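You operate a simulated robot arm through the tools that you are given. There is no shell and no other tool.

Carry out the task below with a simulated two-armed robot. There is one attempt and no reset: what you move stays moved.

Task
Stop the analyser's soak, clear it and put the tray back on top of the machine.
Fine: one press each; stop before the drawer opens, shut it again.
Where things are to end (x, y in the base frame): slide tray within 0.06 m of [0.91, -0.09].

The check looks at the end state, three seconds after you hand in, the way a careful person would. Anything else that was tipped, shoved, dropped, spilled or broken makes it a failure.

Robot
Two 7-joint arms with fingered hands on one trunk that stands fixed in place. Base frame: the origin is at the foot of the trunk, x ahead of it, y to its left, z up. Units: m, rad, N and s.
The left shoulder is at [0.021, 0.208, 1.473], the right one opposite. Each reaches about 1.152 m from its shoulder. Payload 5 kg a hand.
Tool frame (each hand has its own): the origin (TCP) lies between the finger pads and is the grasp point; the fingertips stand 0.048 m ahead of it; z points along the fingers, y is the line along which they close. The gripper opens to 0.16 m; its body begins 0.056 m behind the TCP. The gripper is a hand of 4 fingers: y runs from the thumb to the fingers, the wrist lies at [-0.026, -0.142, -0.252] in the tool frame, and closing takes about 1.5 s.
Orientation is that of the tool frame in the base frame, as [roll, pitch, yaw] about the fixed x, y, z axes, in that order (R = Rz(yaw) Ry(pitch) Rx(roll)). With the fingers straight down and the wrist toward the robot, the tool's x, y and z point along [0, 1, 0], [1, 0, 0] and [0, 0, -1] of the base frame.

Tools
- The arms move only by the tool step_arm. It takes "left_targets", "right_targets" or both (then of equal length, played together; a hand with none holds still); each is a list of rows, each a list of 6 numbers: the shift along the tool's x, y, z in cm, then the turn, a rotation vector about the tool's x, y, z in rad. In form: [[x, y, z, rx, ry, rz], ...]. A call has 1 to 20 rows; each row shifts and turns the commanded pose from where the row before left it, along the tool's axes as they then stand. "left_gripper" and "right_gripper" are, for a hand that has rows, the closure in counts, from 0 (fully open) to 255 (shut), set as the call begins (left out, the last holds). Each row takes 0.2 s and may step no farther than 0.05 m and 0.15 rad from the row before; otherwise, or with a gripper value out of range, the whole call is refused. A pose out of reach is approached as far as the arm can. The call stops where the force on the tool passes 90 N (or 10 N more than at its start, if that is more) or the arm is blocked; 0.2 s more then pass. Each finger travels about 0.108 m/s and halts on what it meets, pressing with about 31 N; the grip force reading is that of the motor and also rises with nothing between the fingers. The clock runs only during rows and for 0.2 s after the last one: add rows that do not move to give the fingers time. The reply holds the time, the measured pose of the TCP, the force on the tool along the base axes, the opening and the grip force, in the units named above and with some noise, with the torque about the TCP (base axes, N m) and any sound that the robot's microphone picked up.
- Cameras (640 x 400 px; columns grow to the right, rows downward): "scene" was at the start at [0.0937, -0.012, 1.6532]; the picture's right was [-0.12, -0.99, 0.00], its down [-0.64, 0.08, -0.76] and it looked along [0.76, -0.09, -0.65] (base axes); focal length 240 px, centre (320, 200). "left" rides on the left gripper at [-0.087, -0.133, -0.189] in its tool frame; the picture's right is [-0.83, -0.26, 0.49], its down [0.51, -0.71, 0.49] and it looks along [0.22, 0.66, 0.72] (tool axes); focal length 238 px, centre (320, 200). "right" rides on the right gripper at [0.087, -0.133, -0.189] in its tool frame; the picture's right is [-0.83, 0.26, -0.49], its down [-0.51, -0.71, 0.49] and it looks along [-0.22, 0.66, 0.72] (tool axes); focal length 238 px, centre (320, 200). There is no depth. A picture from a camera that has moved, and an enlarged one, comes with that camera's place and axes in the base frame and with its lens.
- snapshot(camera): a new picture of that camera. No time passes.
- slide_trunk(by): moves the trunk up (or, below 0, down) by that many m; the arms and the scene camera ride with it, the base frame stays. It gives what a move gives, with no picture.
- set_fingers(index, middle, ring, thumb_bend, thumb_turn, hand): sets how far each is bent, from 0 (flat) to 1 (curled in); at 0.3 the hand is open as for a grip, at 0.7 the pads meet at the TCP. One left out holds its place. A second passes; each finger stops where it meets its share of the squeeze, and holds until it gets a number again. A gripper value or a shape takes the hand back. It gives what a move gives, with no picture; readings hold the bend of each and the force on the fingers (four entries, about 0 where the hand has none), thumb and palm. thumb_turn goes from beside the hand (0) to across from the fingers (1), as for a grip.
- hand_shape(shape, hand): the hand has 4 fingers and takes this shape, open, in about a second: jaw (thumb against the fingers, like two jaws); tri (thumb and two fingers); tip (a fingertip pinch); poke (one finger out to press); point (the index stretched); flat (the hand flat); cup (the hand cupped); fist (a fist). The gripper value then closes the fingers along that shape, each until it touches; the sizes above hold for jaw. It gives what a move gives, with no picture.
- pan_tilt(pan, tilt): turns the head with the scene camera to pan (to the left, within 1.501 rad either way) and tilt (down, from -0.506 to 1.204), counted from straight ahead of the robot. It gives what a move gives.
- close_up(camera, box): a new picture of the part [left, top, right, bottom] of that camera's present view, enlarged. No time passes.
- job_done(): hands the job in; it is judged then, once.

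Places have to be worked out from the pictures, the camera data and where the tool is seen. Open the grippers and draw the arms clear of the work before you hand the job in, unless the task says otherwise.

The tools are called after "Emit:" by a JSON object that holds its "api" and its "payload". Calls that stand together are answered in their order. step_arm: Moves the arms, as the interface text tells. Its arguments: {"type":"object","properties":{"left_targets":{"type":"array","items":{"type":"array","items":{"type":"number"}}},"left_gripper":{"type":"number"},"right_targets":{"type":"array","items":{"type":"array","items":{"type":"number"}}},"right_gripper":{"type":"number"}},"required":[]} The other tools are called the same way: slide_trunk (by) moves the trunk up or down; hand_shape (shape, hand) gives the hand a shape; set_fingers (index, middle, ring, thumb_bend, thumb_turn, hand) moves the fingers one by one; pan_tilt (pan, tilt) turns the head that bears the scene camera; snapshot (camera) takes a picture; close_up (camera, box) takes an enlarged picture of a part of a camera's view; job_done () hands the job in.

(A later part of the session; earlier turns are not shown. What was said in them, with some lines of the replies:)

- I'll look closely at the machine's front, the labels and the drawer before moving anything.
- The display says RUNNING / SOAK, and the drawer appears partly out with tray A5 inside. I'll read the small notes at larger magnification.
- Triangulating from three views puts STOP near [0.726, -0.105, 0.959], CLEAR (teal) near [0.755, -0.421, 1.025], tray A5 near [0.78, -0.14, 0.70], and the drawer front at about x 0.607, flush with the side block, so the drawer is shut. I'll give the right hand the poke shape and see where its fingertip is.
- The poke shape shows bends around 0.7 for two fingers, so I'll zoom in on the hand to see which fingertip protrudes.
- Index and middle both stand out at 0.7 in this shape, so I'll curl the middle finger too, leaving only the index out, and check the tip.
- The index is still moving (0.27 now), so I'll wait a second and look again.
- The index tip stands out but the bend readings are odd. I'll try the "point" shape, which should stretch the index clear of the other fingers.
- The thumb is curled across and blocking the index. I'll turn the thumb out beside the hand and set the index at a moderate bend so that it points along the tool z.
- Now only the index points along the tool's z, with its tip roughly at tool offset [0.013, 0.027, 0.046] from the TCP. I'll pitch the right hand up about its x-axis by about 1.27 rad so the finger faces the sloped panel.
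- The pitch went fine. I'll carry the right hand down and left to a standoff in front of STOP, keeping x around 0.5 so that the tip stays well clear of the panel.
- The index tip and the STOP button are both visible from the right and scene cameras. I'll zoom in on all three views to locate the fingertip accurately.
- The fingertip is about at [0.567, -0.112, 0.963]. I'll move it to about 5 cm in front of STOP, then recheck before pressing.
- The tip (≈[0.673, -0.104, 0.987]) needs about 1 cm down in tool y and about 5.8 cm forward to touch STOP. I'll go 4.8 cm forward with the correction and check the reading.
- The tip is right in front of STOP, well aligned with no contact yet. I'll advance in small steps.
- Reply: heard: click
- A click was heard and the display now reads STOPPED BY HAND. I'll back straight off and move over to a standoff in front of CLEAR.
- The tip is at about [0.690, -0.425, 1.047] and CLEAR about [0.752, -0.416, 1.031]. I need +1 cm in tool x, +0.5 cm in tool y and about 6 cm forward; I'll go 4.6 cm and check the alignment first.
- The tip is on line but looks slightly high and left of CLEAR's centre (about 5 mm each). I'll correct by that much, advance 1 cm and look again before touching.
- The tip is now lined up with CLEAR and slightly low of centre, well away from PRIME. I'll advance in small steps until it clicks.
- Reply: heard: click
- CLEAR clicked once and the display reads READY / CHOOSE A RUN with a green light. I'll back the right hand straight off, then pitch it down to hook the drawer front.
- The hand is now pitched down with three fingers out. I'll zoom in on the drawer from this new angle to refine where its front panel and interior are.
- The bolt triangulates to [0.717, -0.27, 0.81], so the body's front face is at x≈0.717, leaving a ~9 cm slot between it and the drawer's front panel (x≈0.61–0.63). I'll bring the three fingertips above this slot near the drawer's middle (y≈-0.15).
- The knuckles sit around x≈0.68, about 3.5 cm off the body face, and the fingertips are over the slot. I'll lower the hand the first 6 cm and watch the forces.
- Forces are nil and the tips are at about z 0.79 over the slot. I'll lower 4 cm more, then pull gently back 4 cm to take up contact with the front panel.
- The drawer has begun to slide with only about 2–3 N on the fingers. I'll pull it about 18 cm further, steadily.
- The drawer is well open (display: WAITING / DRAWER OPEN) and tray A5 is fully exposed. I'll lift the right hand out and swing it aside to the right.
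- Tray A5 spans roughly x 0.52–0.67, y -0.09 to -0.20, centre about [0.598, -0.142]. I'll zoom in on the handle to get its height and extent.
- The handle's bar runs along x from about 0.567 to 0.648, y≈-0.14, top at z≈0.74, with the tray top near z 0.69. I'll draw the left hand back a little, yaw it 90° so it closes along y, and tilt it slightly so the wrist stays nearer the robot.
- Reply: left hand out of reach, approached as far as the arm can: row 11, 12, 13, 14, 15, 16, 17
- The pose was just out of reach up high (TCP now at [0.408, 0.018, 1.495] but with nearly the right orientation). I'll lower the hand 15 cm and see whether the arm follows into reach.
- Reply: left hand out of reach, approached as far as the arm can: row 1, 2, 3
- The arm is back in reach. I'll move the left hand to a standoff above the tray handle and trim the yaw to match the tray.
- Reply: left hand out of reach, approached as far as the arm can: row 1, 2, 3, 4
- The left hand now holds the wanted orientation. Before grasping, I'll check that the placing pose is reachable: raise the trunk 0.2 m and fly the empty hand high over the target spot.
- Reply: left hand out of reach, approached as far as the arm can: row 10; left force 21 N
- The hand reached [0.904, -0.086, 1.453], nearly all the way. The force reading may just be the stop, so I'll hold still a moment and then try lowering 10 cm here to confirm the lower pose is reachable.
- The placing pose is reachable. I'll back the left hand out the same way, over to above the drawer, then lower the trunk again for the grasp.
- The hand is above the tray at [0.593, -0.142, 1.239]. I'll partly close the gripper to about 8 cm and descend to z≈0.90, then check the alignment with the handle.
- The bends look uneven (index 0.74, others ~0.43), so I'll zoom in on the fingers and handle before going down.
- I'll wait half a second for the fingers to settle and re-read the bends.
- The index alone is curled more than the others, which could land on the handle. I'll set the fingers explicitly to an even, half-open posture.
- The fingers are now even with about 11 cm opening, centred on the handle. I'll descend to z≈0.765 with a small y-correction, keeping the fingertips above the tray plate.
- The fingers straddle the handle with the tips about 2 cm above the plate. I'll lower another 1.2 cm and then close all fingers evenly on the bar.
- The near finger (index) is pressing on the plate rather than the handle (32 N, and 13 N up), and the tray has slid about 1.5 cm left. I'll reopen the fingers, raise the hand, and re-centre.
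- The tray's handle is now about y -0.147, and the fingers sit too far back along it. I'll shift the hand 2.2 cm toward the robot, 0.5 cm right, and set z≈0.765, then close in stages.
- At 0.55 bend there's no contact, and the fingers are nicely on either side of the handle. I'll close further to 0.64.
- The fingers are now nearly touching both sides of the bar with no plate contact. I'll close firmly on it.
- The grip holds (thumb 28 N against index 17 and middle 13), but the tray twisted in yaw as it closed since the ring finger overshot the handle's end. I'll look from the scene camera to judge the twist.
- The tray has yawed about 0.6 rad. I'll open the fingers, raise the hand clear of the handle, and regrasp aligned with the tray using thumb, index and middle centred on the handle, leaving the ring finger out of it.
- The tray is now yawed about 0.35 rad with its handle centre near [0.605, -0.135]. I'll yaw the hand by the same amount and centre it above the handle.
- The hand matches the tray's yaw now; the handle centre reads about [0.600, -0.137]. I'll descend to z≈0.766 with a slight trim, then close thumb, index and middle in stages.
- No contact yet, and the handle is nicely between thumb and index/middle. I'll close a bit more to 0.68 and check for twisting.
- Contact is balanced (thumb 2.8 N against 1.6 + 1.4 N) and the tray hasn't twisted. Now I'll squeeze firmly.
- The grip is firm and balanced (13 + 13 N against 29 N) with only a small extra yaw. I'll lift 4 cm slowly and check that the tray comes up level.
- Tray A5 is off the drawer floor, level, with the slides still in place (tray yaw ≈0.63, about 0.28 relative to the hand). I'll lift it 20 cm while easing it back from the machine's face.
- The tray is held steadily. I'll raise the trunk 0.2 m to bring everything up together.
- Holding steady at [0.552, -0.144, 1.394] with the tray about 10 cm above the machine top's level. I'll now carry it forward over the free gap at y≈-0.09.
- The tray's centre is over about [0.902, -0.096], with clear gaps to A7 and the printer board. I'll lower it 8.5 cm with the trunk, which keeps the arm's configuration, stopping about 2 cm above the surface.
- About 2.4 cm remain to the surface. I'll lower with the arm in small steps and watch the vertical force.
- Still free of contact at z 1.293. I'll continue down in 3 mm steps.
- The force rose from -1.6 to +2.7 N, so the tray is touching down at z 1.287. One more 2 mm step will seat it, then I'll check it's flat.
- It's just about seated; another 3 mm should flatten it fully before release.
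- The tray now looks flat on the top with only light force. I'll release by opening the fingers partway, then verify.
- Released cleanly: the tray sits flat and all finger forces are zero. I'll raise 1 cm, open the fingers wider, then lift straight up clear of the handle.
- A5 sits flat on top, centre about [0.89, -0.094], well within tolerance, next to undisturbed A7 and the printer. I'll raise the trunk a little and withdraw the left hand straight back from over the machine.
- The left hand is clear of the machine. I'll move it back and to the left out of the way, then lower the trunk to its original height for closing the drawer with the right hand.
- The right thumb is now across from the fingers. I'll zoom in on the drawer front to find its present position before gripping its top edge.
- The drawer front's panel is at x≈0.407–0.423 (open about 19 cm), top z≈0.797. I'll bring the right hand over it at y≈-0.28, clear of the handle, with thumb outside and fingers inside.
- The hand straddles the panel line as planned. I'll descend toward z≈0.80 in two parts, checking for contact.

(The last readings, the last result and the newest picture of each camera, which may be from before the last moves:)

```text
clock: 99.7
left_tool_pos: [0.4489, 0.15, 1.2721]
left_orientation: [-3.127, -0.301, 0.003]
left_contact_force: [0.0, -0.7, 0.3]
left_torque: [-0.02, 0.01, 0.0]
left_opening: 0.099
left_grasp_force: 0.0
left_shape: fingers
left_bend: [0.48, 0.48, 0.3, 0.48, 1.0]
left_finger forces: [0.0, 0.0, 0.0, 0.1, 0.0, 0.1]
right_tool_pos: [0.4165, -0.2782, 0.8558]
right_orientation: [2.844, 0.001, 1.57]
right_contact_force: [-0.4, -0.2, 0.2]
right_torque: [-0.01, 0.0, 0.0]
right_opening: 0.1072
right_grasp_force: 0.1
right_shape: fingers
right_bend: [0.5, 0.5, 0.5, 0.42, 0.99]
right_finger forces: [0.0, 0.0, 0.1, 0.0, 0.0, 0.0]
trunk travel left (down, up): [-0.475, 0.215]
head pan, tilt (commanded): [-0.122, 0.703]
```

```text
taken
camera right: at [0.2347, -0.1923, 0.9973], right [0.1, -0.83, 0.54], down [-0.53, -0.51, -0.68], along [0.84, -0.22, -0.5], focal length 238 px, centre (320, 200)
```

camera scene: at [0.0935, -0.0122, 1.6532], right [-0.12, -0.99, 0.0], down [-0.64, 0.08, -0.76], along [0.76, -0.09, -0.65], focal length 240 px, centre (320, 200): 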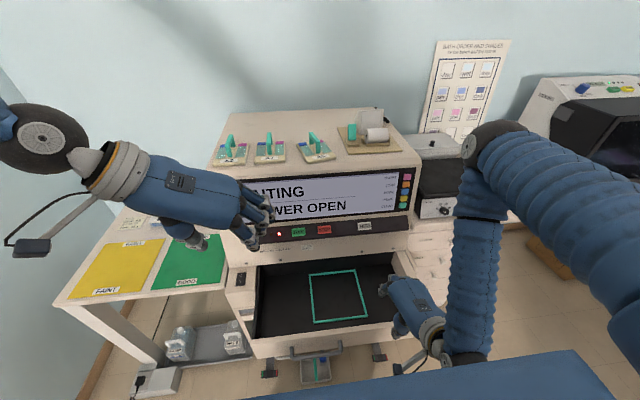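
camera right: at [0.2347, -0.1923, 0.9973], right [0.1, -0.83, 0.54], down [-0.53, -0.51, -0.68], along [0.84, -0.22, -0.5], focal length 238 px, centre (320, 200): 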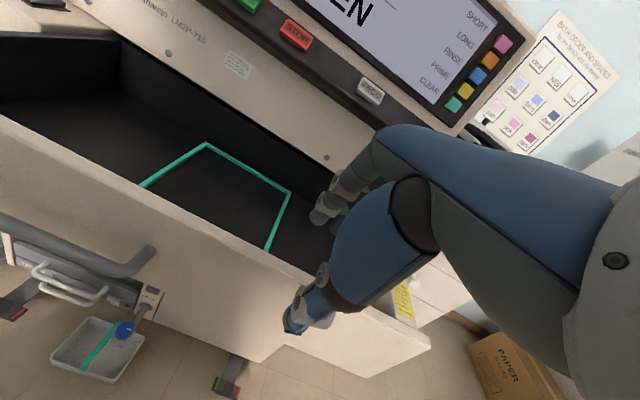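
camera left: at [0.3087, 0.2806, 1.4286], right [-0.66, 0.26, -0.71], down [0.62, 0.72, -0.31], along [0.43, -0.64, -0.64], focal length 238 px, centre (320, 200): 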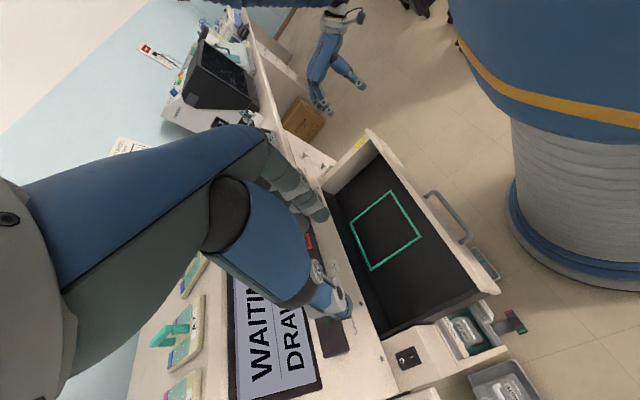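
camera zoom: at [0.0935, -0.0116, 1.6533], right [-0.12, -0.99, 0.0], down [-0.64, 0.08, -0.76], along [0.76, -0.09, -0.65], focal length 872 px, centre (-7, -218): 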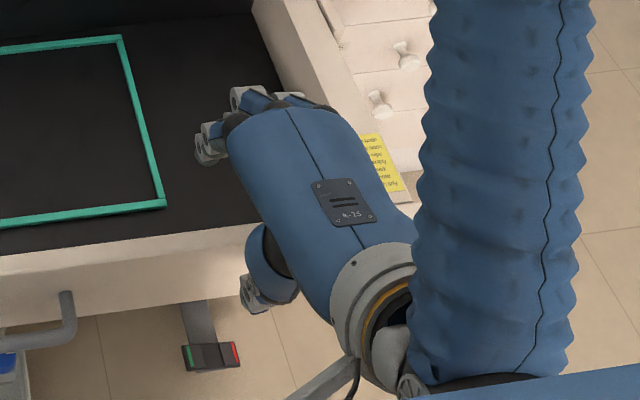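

Thumb is outside and fingers inside, but the ring finger is near the drawer's right wall. I'll shift 4 cm left first, then finish the descent to z≈0.80.

Emit:
{"api": "step_arm", "payload": {"right_targets": [[4.0, 0, 0, 0, 0, 0], [0, -0.82, 2.68, 0, 0, 0], [0, -0.82, 2.68, 0, 0, 0], [0, 0, 0, 0, 0, 0]]}}

Emit:
{"api": "close_up", "payload": {"camera": "left", "box": [330, 90, 460, 210]}}

Emit:
{"api": "snapshot", "payload": {"camera": "right"}}

```text
clock: 100.7
left_tool_pos: [0.4498, 0.15, 1.2725]
left_orientation: [-3.127, -0.3, 0.003]
left_contact_force: [0.0, -0.3, 0.8]
left_torque: [-0.04, 0.03, -0.01]
left_opening: 0.099
left_grasp_force: 0.1
left_shape: fingers
left_bend: [0.48, 0.48, 0.3, 0.48, 1.0]
left_finger forces: [0.0, 0.0, 0.1, 0.0, 0.0, 0.1]
right_tool_pos: [0.4165, -0.2366, 0.8017]
right_orientation: [2.845, -0.001, 1.571]
right_contact_force: [0.1, 0.5, -0.3]
right_torque: [0.04, -0.04, 0.0]
right_opening: 0.1068
right_grasp_force: 0.0
right_shape: fingers
right_bend: [0.5, 0.5, 0.5, 0.42, 0.99]
right_finger forces: [0.0, 0.1, 0.1, 0.0, 0.0, 0.0]
trunk travel left (down, up): [-0.475, 0.215]
head pan, tilt (commanded): [-0.122, 0.703]
```

```text
3.33 times, centred on (395, 150) of left
camera zoom: at [0.3086, 0.2813, 1.4286], right [-0.66, 0.26, -0.71], down [0.62, 0.72, -0.31], along [0.43, -0.64, -0.63], focal length 794 px, centre (70, 367)
```

zoom: 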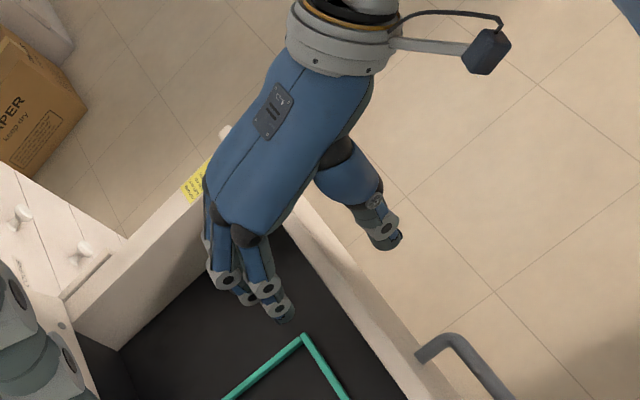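

```text
taken
camera right: at [0.2343, -0.1515, 0.9426], right [0.1, -0.83, 0.54], down [-0.53, -0.51, -0.68], along [0.84, -0.22, -0.5], focal length 238 px, centre (320, 200)
```

right: 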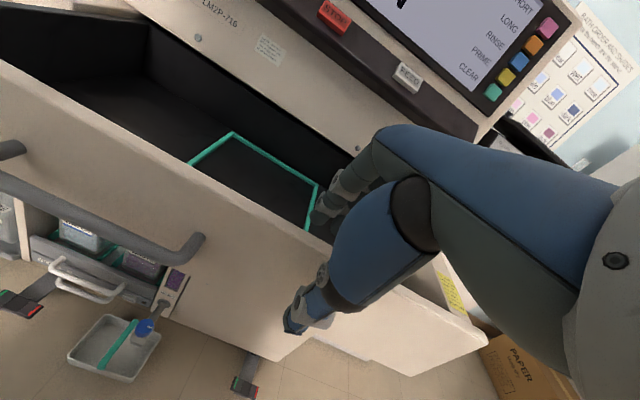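

The hand is well placed. I'll close thumb and fingers to pinch the panel.

Emit:
{"api": "set_fingers", "payload": {"hand": "right", "index": 0.7, "middle": 0.7, "ring": 0.7, "thumb_bend": 0.7}}

Emit:
{"api": "close_up", "payload": {"camera": "left", "box": [330, 90, 460, 210]}}

Emit:
{"api": "snapshot", "payload": {"camera": "right"}}

```text
clock: 101.7
left_tool_pos: [0.449, 0.1494, 1.2719]
left_orientation: [-3.125, -0.299, 0.002]
left_contact_force: [0.1, -0.1, 0.7]
left_torque: [-0.02, -0.01, -0.02]
left_opening: 0.099
left_grasp_force: 0.0
left_shape: fingers
left_bend: [0.48, 0.48, 0.3, 0.48, 1.0]
left_finger forces: [0.1, 0.0, 0.0, 0.0, 0.0, 0.0]
right_tool_pos: [0.4159, -0.2383, 0.8014]
right_orientation: [2.846, 0.001, 1.57]
right_contact_force: [-1.0, -0.1, -6.2]
right_torque: [0.02, 0.16, 0.11]
right_opening: 0.0284
right_grasp_force: 8.3
right_shape: fingers
right_bend: [0.69, 0.69, 0.69, 0.65, 1.0]
right_finger forces: [2.2, 2.3, 2.7, 0.1, 8.1, 0.0]
trunk travel left (down, up): [-0.475, 0.215]
head pan, tilt (commanded): [-0.122, 0.703]
```

```text
3.33 times, centred on (395, 150) of left
camera zoom: at [0.309, 0.2805, 1.4285], right [-0.66, 0.26, -0.71], down [0.62, 0.72, -0.31], along [0.43, -0.64, -0.64], focal length 794 px, centre (70, 367)
```

zoom: 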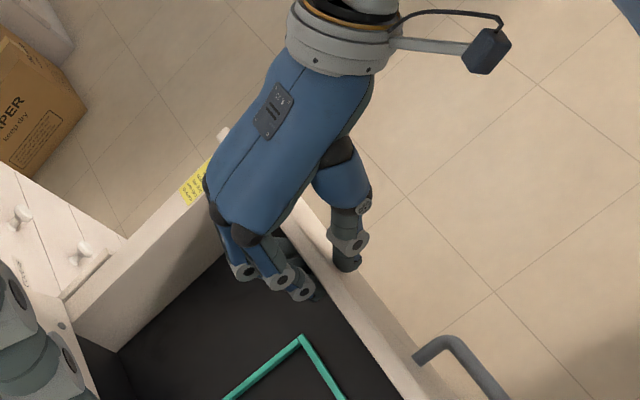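

```text
taken
camera right: at [0.2341, -0.1522, 0.9425], right [0.11, -0.83, 0.54], down [-0.54, -0.51, -0.68], along [0.84, -0.22, -0.5], focal length 238 px, centre (320, 200)
```

right: 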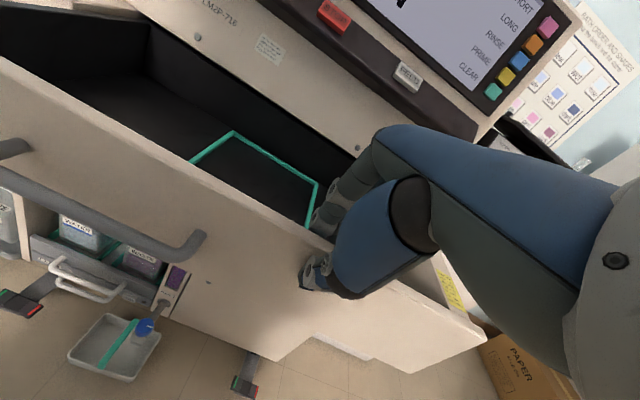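

The panel is pinched (thumb 8 N against about 7 N). I'll push the drawer in about 15 cm, slowly.

Emit:
{"api": "step_arm", "payload": {"right_targets": [[0, 0.96, 0.29, 0, 0, 0], [0, 1.43, 0.44, 0, 0, 0], [0, 1.91, 0.58, 0, 0, 0], [0, 1.91, 0.58, 0, 0, 0], [0, 1.91, 0.58, 0, 0, 0], [0, 1.91, 0.58, 0, 0, 0], [0, 1.91, 0.58, 0, 0, 0], [0, 1.43, 0.44, 0, 0, 0], [0, 0.96, 0.29, 0, 0, 0]]}}

Emit:
{"api": "snapshot", "payload": {"camera": "scene"}}

Emit:
{"api": "snapshot", "payload": {"camera": "right"}}

Emit:
{"api": "close_up", "payload": {"camera": "left", "box": [300, 90, 500, 290]}}

```text
clock: 103.7
left_tool_pos: [0.4486, 0.1498, 1.2715]
left_orientation: [-3.128, -0.298, 0.003]
left_contact_force: [0.5, 0.3, 0.0]
left_torque: [0.01, 0.04, 0.04]
left_opening: 0.0987
left_grasp_force: 0.0
left_shape: fingers
left_bend: [0.48, 0.48, 0.3, 0.48, 1.0]
left_finger forces: [0.1, 0.0, 0.0, 0.0, 0.0, 0.0]
right_tool_pos: [0.5656, -0.2396, 0.8004]
right_orientation: [2.842, 0.001, 1.57]
right_contact_force: [0.3, 3.9, 1.0]
right_torque: [0.05, 0.09, 0.26]
right_opening: 0.0279
right_grasp_force: 9.4
right_shape: fingers
right_bend: [0.69, 0.69, 0.68, 0.65, 1.0]
right_finger forces: [3.0, 2.9, 3.7, 0.1, 9.3, 0.1]
trunk travel left (down, up): [-0.475, 0.215]
head pan, tilt (commanded): [-0.122, 0.703]
```

```text
taken
camera scene: at [0.0941, -0.0114, 1.6532], right [-0.12, -0.99, 0.0], down [-0.64, 0.08, -0.76], along [0.76, -0.09, -0.65], focal length 240 px, centre (320, 200)
```

scene: 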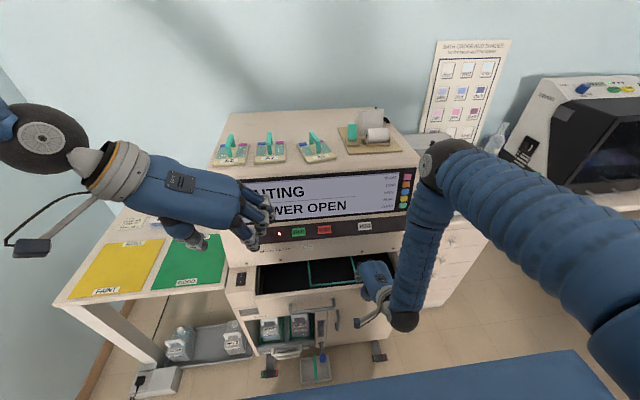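

```text
taken
camera right: at [0.3846, -0.1528, 0.9419], right [0.1, -0.83, 0.54], down [-0.53, -0.51, -0.68], along [0.84, -0.22, -0.5], focal length 238 px, centre (320, 200)
```

right: 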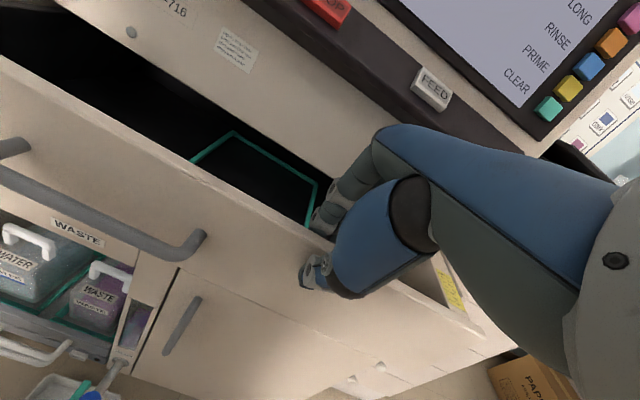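

```text
2.00 times, centred on (400, 190) of left
camera zoom: at [0.3091, 0.2812, 1.4284], right [-0.66, 0.26, -0.71], down [0.62, 0.72, -0.31], along [0.43, -0.64, -0.64], focal length 477 px, centre (160, 220)
```

zoom: 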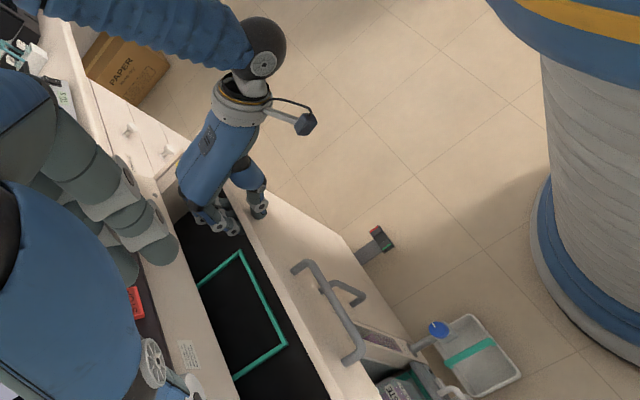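

About 4 cm remain. I'll push the rest in 1 cm steps and watch for the end stop.

Emit:
{"api": "step_arm", "payload": {"right_targets": [[0, 0.96, 0.29, 0, 0, 0], [0, 0.96, 0.29, 0, 0, 0], [0, 0.96, 0.29, 0, 0, 0], [0, 0, 0, 0, 0, 0]]}}

Emit:
{"api": "close_up", "payload": {"camera": "scene", "box": [210, 160, 430, 330]}}

Emit:
{"api": "snapshot", "payload": {"camera": "right"}}

```text
clock: 104.7
left_tool_pos: [0.4501, 0.1493, 1.2708]
left_orientation: [-3.126, -0.298, 0.001]
left_contact_force: [0.0, -0.1, -0.8]
left_torque: [-0.03, 0.01, 0.0]
left_opening: 0.0988
left_grasp_force: 0.1
left_shape: fingers
left_bend: [0.48, 0.48, 0.3, 0.48, 1.0]
left_finger forces: [0.1, 0.0, 0.0, 0.1, 0.0, 0.0]
right_tool_pos: [0.5946, -0.2393, 0.8023]
right_orientation: [2.847, 0.0, 1.57]
right_contact_force: [2.3, 1.8, -5.9]
right_torque: [0.07, 0.05, 0.2]
right_opening: 0.0279
right_grasp_force: 8.6
right_shape: fingers
right_bend: [0.68, 0.69, 0.68, 0.65, 1.0]
right_finger forces: [3.0, 3.0, 3.5, 0.1, 7.4, 0.1]
trunk travel left (down, up): [-0.475, 0.215]
head pan, tilt (commanded): [-0.122, 0.703]
```

```text
2.35 times, centred on (320, 245) of scene
camera zoom: at [0.0942, -0.0119, 1.6531], right [-0.12, -0.99, 0.0], down [-0.64, 0.08, -0.76], along [0.76, -0.09, -0.65], focal length 564 px, centre (320, 94)
```

zoom: 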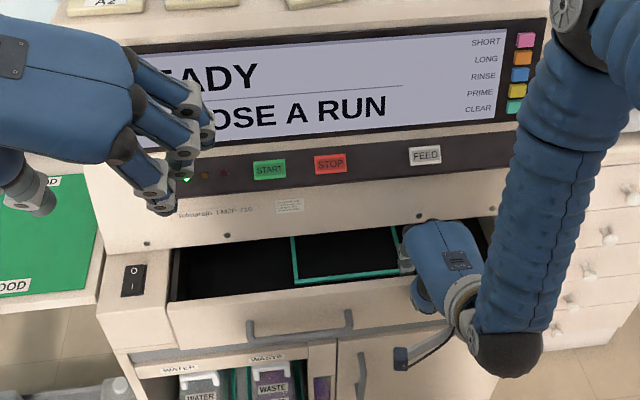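

```text
taken
camera right: at [0.4141, -0.1524, 0.9428], right [0.11, -0.83, 0.54], down [-0.54, -0.51, -0.68], along [0.84, -0.22, -0.5], focal length 238 px, centre (320, 200)
```

right: 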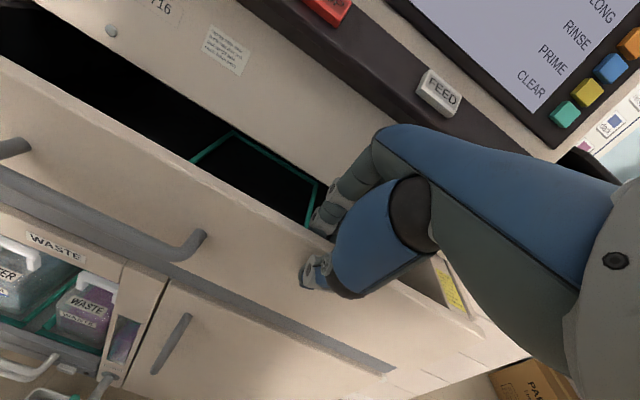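

The display is already back to READY, but I'll push the last bit home in small steps until it bottoms out.

Emit:
{"api": "step_arm", "payload": {"right_targets": [[0, 0.48, 0.15, 0, 0, 0], [0, 0.48, 0.15, 0, 0, 0], [0, 0, 0, 0, 0, 0]]}}

Emit:
{"api": "close_up", "payload": {"camera": "scene", "box": [210, 160, 430, 330]}}

```text
clock: 105.5
left_tool_pos: [0.4467, 0.1498, 1.2727]
left_orientation: [-3.128, -0.302, 0.002]
left_contact_force: [-0.2, 0.3, 0.1]
left_torque: [-0.04, -0.01, -0.02]
left_opening: 0.0983
left_grasp_force: 0.0
left_shape: fingers
left_bend: [0.48, 0.48, 0.3, 0.48, 1.0]
left_finger forces: [0.0, 0.0, 0.0, 0.1, 0.0, 0.0]
right_tool_pos: [0.6051, -0.2394, 0.8007]
right_orientation: [2.848, -0.001, 1.57]
right_contact_force: [-10.5, 0.5, 5.1]
right_torque: [-0.02, 0.52, 0.11]
right_opening: 0.028
right_grasp_force: 10.3
right_shape: fingers
right_bend: [0.69, 0.69, 0.69, 0.65, 1.0]
right_finger forces: [1.7, 1.6, 2.0, 0.0, 15.6, 0.0]
trunk travel left (down, up): [-0.475, 0.215]
head pan, tilt (commanded): [-0.122, 0.703]
```

```text
2.35 times, centred on (320, 245) of scene
camera zoom: at [0.0927, -0.0116, 1.6534], right [-0.12, -0.99, 0.0], down [-0.64, 0.08, -0.76], along [0.76, -0.09, -0.65], focal length 564 px, centre (320, 94)
```

zoom: 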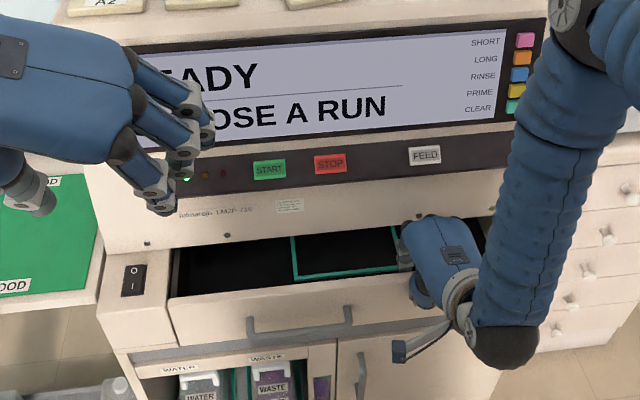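

The resistance rose to about 10 N, suggesting the end stop. One more 3 mm press will confirm it.

Emit:
{"api": "step_arm", "payload": {"right_targets": [[0, 0.29, 0.09, 0, 0, 0], [0, 0, 0, 0, 0, 0]]}}

Emit:
{"api": "close_up", "payload": {"camera": "scene", "box": [220, 250, 430, 350]}}

```text
clock: 106.1
left_tool_pos: [0.4479, 0.1507, 1.2734]
left_orientation: [-3.129, -0.3, 0.003]
left_contact_force: [-0.3, -0.6, 0.3]
left_torque: [0.02, 0.01, 0.01]
left_opening: 0.0989
left_grasp_force: 0.0
left_shape: fingers
left_bend: [0.48, 0.48, 0.3, 0.48, 1.0]
left_finger forces: [0.0, 0.0, 0.0, 0.1, 0.0, 0.1]
right_tool_pos: [0.6066, -0.2386, 0.8006]
right_orientation: [2.846, 0.0, 1.572]
right_contact_force: [-20.4, 1.0, 9.9]
right_torque: [0.05, 1.0, 0.01]
right_opening: 0.0287
right_grasp_force: 11.4
right_shape: fingers
right_bend: [0.7, 0.7, 0.69, 0.65, 1.0]
right_finger forces: [0.4, 0.4, 0.6, 0.1, 21.8, 0.0]
trunk travel left (down, up): [-0.475, 0.215]
head pan, tilt (commanded): [-0.122, 0.703]
```

```text
3.05 times, centred on (325, 300) of scene
camera zoom: at [0.0914, -0.0114, 1.6534], right [-0.12, -0.99, 0.0], down [-0.64, 0.08, -0.76], along [0.76, -0.09, -0.65], focal length 731 px, centre (305, -105)
```

zoom: 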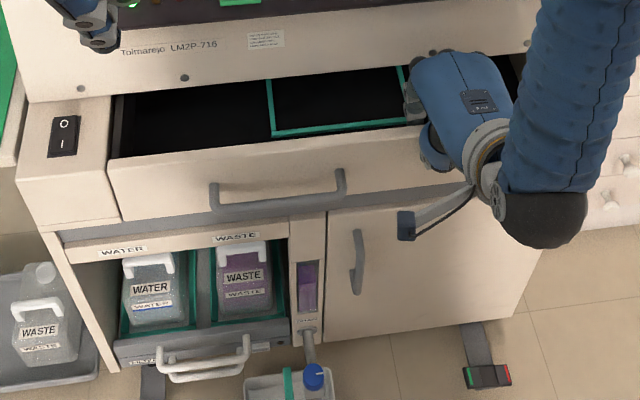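

Force climbed to 20 N with almost no movement, so the drawer is at its stop and flush with the side block. I'll open the fingers to release and lift the hand straight out.

Emit:
{"api": "set_fingers", "payload": {"hand": "right", "index": 0.57, "middle": 0.57, "ring": 0.57, "thumb_bend": 0.45}}

Emit:
{"api": "step_arm", "payload": {"right_targets": [[0, 0.58, -1.91, 0, 0, 0], [0, 0.87, -2.87, 0, 0, 0], [0, 0.87, -2.87, 0, 0, 0], [0, 0.87, -2.87, 0, 0, 0], [0, 0, 0, 0, 0, 0]]}}

Emit:
{"api": "snapshot", "payload": {"camera": "scene"}}

Emit:
{"api": "snapshot", "payload": {"camera": "right"}}

```text
clock: 107.1
left_tool_pos: [0.45, 0.1496, 1.2717]
left_orientation: [-3.127, -0.3, 0.003]
left_contact_force: [-0.4, -0.8, 0.0]
left_torque: [0.0, -0.05, 0.02]
left_opening: 0.0988
left_grasp_force: 0.0
left_shape: fingers
left_bend: [0.48, 0.48, 0.3, 0.48, 1.0]
left_finger forces: [0.0, 0.1, 0.0, 0.0, 0.0, 0.0]
right_tool_pos: [0.6091, -0.24, 0.8011]
right_orientation: [2.846, 0.001, 1.57]
right_contact_force: [-1.1, 0.4, 0.5]
right_torque: [0.0, 0.01, 0.01]
right_opening: 0.0887
right_grasp_force: 0.0
right_shape: fingers
right_bend: [0.56, 0.56, 0.56, 0.45, 0.99]
right_finger forces: [0.0, 0.0, 0.0, 0.1, 0.0, 0.0]
trunk travel left (down, up): [-0.475, 0.215]
head pan, tilt (commanded): [-0.122, 0.703]
```

```text
clock: 108.3
left_tool_pos: [0.4493, 0.1493, 1.2709]
left_orientation: [-3.128, -0.299, 0.002]
left_contact_force: [0.4, 0.1, -0.7]
left_torque: [0.03, 0.1, -0.01]
left_opening: 0.099
left_grasp_force: 0.0
left_shape: fingers
left_bend: [0.48, 0.48, 0.3, 0.48, 1.0]
left_finger forces: [0.1, 0.1, 0.0, 0.0, 0.0, 0.0]
right_tool_pos: [0.6085, -0.24, 0.9114]
right_orientation: [2.846, 0.001, 1.571]
right_contact_force: [-1.3, -0.6, -0.3]
right_torque: [0.04, 0.01, -0.02]
right_opening: 0.0886
right_grasp_force: 0.1
right_shape: fingers
right_bend: [0.56, 0.56, 0.56, 0.45, 0.99]
right_finger forces: [0.1, 0.0, 0.0, 0.0, 0.0, 0.0]
trunk travel left (down, up): [-0.475, 0.215]
head pan, tilt (commanded): [-0.122, 0.703]
```

```text
taken
camera scene: at [0.0944, -0.0122, 1.6531], right [-0.12, -0.99, 0.0], down [-0.64, 0.08, -0.76], along [0.76, -0.09, -0.65], focal length 240 px, centre (320, 200)
```

scene: 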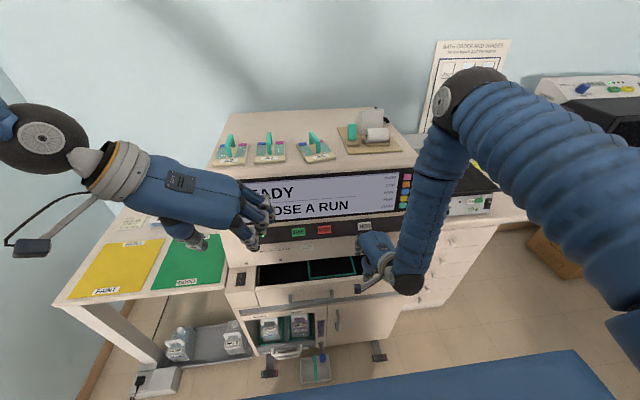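

```text
taken
camera right: at [0.427, -0.1543, 1.0527], right [0.11, -0.83, 0.54], down [-0.54, -0.51, -0.68], along [0.84, -0.22, -0.5], focal length 238 px, centre (320, 200)
```

right: 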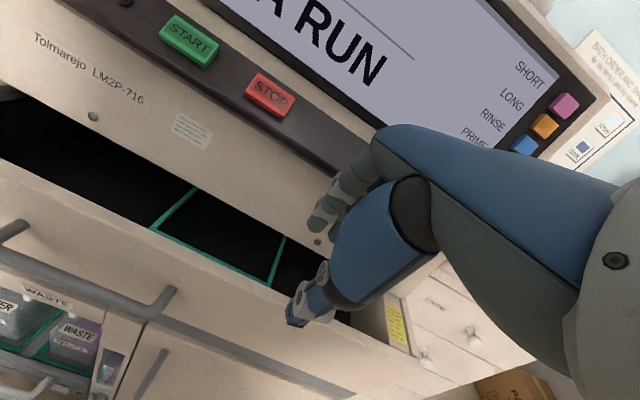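

The right hand is free of the drawer. I'll draw it straight back from the machine and off to the right.

Emit:
{"api": "step_arm", "payload": {"right_targets": [[0, -3.0, -0.91, 0, 0, 0], [0, -3.83, -1.17, 0, 0, 0], [0, -3.83, -1.17, 0, 0, 0], [0, -3.83, -1.17, 0, 0, 0], [0, -3.83, -1.17, 0, 0, 0], [-4.5, 0, 0, 0, 0, 0], [-4.5, 0, 0, 0, 0, 0], [-4.5, 0, 0, 0, 0, 0], [-4.5, 0, 0, 0, 0, 0], [-4.5, 0, 0, 0, 0, 0], [-4.5, 0, 0, 0, 0, 0], [-4.0, 0, 0, 0, 0, 0]]}}

Emit:
{"api": "step_arm", "payload": {"left_targets": [[-1.0, -4.0, -0.3, 0, 0, 0], [-1.0, -4.0, -0.3, 0, 0, 0], [-1.0, -4.0, -0.3, 0, 0, 0], [0, -3.0, 0, 0, 0, 0]]}}

Emit:
{"api": "snapshot", "payload": {"camera": "scene"}}

Emit:
{"api": "close_up", "payload": {"camera": "scene", "box": [210, 160, 430, 330]}}

Emit:
{"api": "close_up", "payload": {"camera": "scene", "box": [200, 90, 430, 230]}}

```text
clock: 110.9
left_tool_pos: [0.4484, 0.1481, 1.2728]
left_orientation: [-3.127, -0.299, 0.003]
left_contact_force: [-0.7, -1.0, 0.6]
left_torque: [0.05, -0.05, -0.04]
left_opening: 0.0986
left_grasp_force: 0.0
left_shape: fingers
left_bend: [0.48, 0.48, 0.3, 0.48, 1.0]
left_finger forces: [0.1, 0.0, 0.0, 0.0, 0.1, 0.0]
right_tool_pos: [0.4172, -0.5509, 0.9114]
right_orientation: [2.846, -0.001, 1.572]
right_contact_force: [0.2, -0.5, 0.0]
right_torque: [0.04, -0.01, 0.04]
right_opening: 0.0887
right_grasp_force: 0.1
right_shape: fingers
right_bend: [0.56, 0.56, 0.56, 0.45, 0.99]
right_finger forces: [0.1, 0.0, 0.1, 0.0, 0.1, 0.0]
trunk travel left (down, up): [-0.475, 0.215]
head pan, tilt (commanded): [-0.122, 0.703]
```

```text
clock: 111.9
left_tool_pos: [0.4182, 0.302, 1.2731]
left_orientation: [-3.119, -0.297, -0.001]
left_contact_force: [-0.6, -1.4, -1.9]
left_torque: [-0.24, -0.09, 0.01]
left_opening: 0.099
left_grasp_force: 0.1
left_shape: fingers
left_bend: [0.48, 0.48, 0.3, 0.48, 1.0]
left_finger forces: [0.0, 0.0, 0.1, 0.0, 0.0, 0.1]
right_tool_pos: [0.4164, -0.5493, 0.9122]
right_orientation: [2.846, 0.001, 1.571]
right_contact_force: [0.2, -1.0, -0.4]
right_torque: [0.09, 0.0, 0.05]
right_opening: 0.0889
right_grasp_force: 0.0
right_shape: fingers
right_bend: [0.56, 0.56, 0.56, 0.45, 0.99]
right_finger forces: [0.0, 0.0, 0.1, 0.0, 0.1, 0.0]
trunk travel left (down, up): [-0.475, 0.215]
head pan, tilt (commanded): [-0.122, 0.703]
```

```text
taken
camera scene: at [0.094, -0.0101, 1.6529], right [-0.12, -0.99, 0.0], down [-0.64, 0.08, -0.76], along [0.76, -0.09, -0.65], focal length 240 px, centre (320, 200)
```

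scene: 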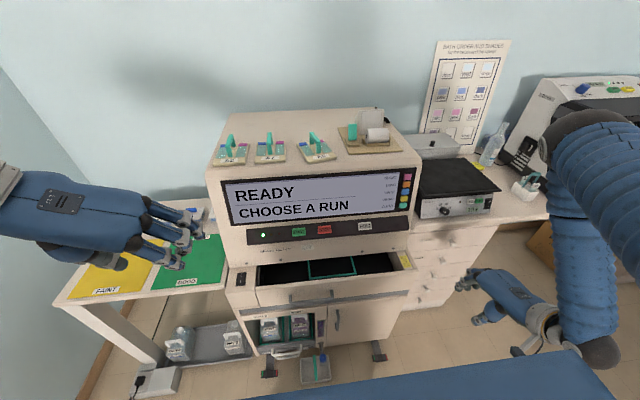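

```text
2.35 times, centred on (320, 245) of scene
camera zoom: at [0.094, -0.0101, 1.6529], right [-0.12, -0.99, 0.0], down [-0.64, 0.08, -0.76], along [0.76, -0.09, -0.65], focal length 564 px, centre (320, 94)
```

zoom: 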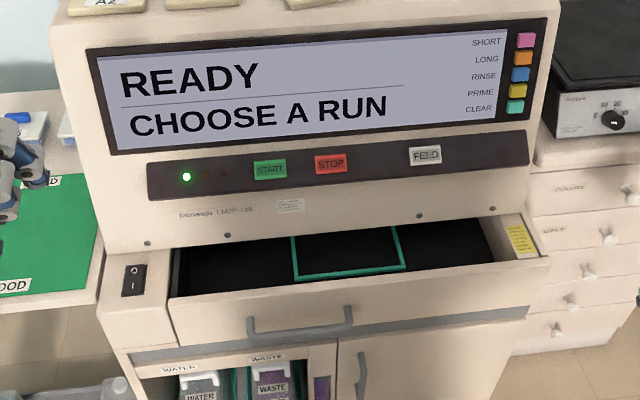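

```text
2.78 times, centred on (315, 160) of scene
camera zoom: at [0.094, -0.0101, 1.6529], right [-0.12, -0.99, 0.0], down [-0.64, 0.08, -0.76], along [0.76, -0.09, -0.65], focal length 667 px, centre (334, 311)
```

zoom: 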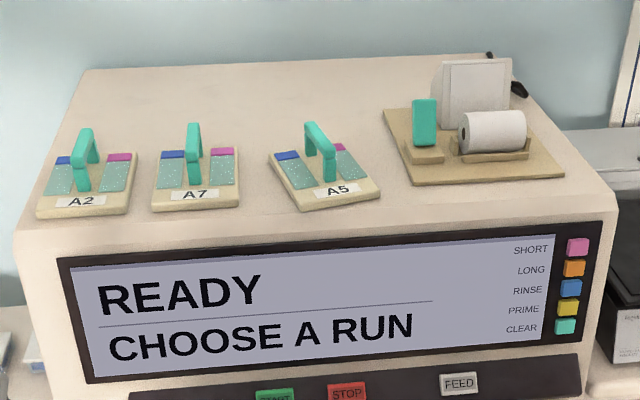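

Everything looks in order. I'll take the same close-up as at the start to compare the drawer's shut position with its original position.

Emit:
{"api": "close_up", "payload": {"camera": "scene", "box": [200, 160, 430, 300]}}

Emit:
{"api": "close_up", "payload": {"camera": "scene", "box": [220, 250, 430, 390]}}

```text
2.78 times, centred on (315, 230) of scene
camera zoom: at [0.094, -0.0101, 1.6529], right [-0.12, -0.99, 0.0], down [-0.64, 0.08, -0.76], along [0.76, -0.09, -0.65], focal length 667 px, centre (334, 116)
```

zoom: 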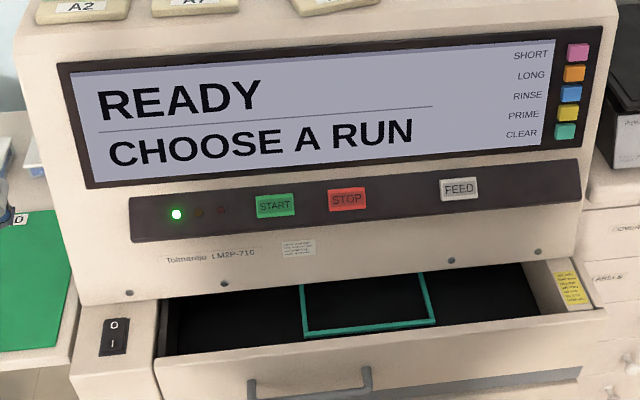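

```text
2.86 times, centred on (325, 320) of scene
camera zoom: at [0.094, -0.0101, 1.6529], right [-0.12, -0.99, 0.0], down [-0.64, 0.08, -0.76], along [0.76, -0.09, -0.65], focal length 685 px, centre (306, -143)
```

zoom: 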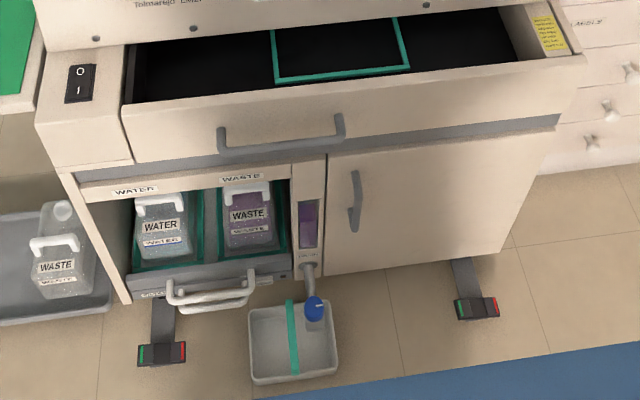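

The drawer matches its original shut position exactly, the display reads READY, and A5 rests on top next to A7. I'll open both hands fully to finish, and check once more.

Emit:
{"api": "hand_shape", "payload": {"hand": "right", "shape": "jaw"}}

Emit:
{"api": "hand_shape", "payload": {"hand": "left", "shape": "jaw"}}

Emit:
{"api": "step_arm", "payload": {"left_targets": [[0, 0, 0, 0, 0, 0], [0, 0, 0, 0, 0, 0], [0, 0, 0, 0, 0, 0], [0, 0, 0, 0, 0, 0], [0, 0, 0, 0, 0, 0]], "right_targets": [[0, 0, 0, 0, 0, 0], [0, 0, 0, 0, 0, 0], [0, 0, 0, 0, 0, 0], [0, 0, 0, 0, 0, 0], [0, 0, 0, 0, 0, 0]], "left_gripper": 0, "right_gripper": 0}}

Emit:
{"api": "snapshot", "payload": {"camera": "scene"}}

Emit:
{"api": "snapshot", "payload": {"camera": "left"}}

```text
clock: 112.8
left_tool_pos: [0.4177, 0.3007, 1.2738]
left_orientation: [-3.107, -0.301, -0.006]
left_contact_force: [-0.2, -0.3, 0.2]
left_torque: [-0.02, 0.02, 0.01]
left_opening: 0.099
left_grasp_force: 0.0
left_shape: fingers
left_bend: [0.48, 0.48, 0.3, 0.48, 1.0]
left_finger forces: [0.0, 0.0, 0.0, 0.1, 0.0, 0.0]
right_tool_pos: [0.4179, -0.5496, 0.9115]
right_orientation: [2.845, 0.001, 1.569]
right_contact_force: [-0.3, -0.6, -0.7]
right_torque: [0.01, -0.03, 0.0]
right_opening: 0.1597
right_grasp_force: 0.0
right_shape: jaw
right_bend: [0.3, 0.3, 0.3, 0.3, 0.98]
right_finger forces: [0.0, 0.0, 0.1, 0.1, 0.1, 0.0]
trunk travel left (down, up): [-0.475, 0.215]
head pan, tilt (commanded): [-0.122, 0.703]
```

```text
clock: 113.7
left_tool_pos: [0.4173, 0.2998, 1.2741]
left_orientation: [-3.112, -0.301, -0.004]
left_contact_force: [-0.4, 0.2, -0.1]
left_torque: [0.04, -0.02, -0.03]
left_opening: 0.1594
left_grasp_force: 0.1
left_shape: jaw
left_bend: [0.3, 0.3, 0.3, 0.3, 0.98]
left_finger forces: [0.0, 0.0, 0.0, 0.0, 0.0, 0.0]
right_tool_pos: [0.4167, -0.5502, 0.912]
right_orientation: [2.844, 0.0, 1.571]
right_contact_force: [-0.8, 0.3, -0.7]
right_torque: [-0.01, 0.03, 0.02]
right_opening: 0.1597
right_grasp_force: 0.1
right_shape: jaw
right_bend: [0.3, 0.3, 0.3, 0.3, 0.98]
right_finger forces: [0.1, 0.0, 0.0, 0.1, 0.1, 0.1]
trunk travel left (down, up): [-0.475, 0.215]
head pan, tilt (commanded): [-0.122, 0.703]
```

```text
clock: 114.9
left_tool_pos: [0.4173, 0.3003, 1.2749]
left_orientation: [-3.126, -0.301, 0.0]
left_contact_force: [-0.2, 0.3, -1.3]
left_torque: [0.0, 0.02, -0.01]
left_opening: 0.1595
left_grasp_force: 0.0
left_shape: jaw
left_bend: [0.3, 0.3, 0.3, 0.3, 0.98]
left_finger forces: [0.0, 0.0, 0.0, 0.1, 0.1, 0.1]
right_tool_pos: [0.4177, -0.5504, 0.912]
right_orientation: [2.845, 0.001, 1.571]
right_contact_force: [-0.9, 0.3, -0.2]
right_torque: [-0.01, 0.01, 0.0]
right_opening: 0.1596
right_grasp_force: 0.0
right_shape: jaw
right_bend: [0.3, 0.3, 0.3, 0.3, 0.98]
right_finger forces: [0.0, 0.1, 0.0, 0.0, 0.1, 0.0]
trunk travel left (down, up): [-0.475, 0.215]
head pan, tilt (commanded): [-0.122, 0.703]
```

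```text
taken
camera scene: at [0.0935, -0.0117, 1.6532], right [-0.12, -0.99, 0.0], down [-0.64, 0.08, -0.76], along [0.76, -0.09, -0.65], focal length 240 px, centre (320, 200)
```

scene: 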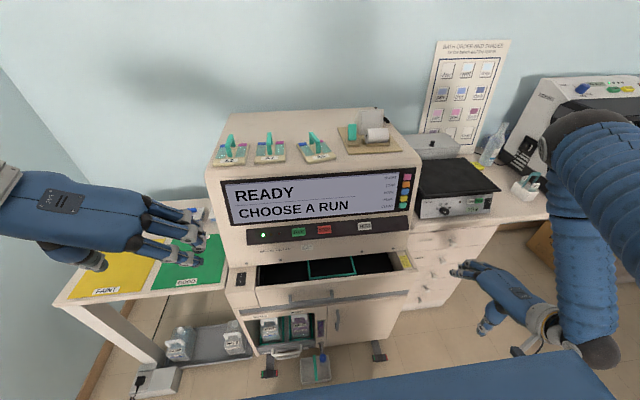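

```text
taken
camera left: at [0.2779, 0.4306, 1.4307], right [-0.66, 0.26, -0.71], down [0.62, 0.72, -0.31], along [0.43, -0.64, -0.63], focal length 238 px, centre (320, 200)
```

left: 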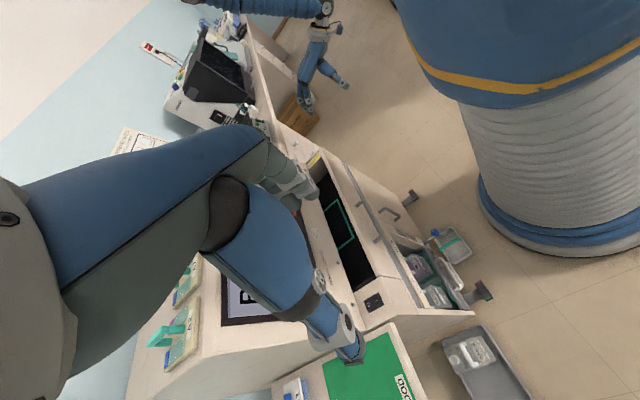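

STOP and CLEAR were each pressed once and the display reads READY. The drawer is shut again, and A5 stands flat on the machine about 2.5 cm from the target. Both hands are open and clear of the machine, so I'll hand in.

Emit:
{"api": "job_done", "payload": {}}

```text
The job is handed in.
```

The job is handed in. The soak is stopped and cleared, tray A5 is back on top of the machine, and the drawer is shut.

- **Buttons:** I pressed STOP once and CLEAR once, both before opening the drawer. The display reads READY / CHOOSE A RUN with the green light on.
- **Tray:** A5 sits flat on top between A7 and the printer board. I judge its centre to be at about [0.887, -0.095], roughly 2.5 cm from the target. It is turned about 0.2 to 0.3 rad (around 15°) out of line with A2 and A7.
- **Grasp:** It took three tries to pick the tray up. On the first two it slid and twisted inside the drawer, so I let go and gripped it again. The slides stayed in place.
- **Drawer:** I pushed it in until it hit its stop. In the pictures its front is back where it was at the start.
- **Arms:** Both hands are open and clear of the machine. I saw nothing else moved or tipped.
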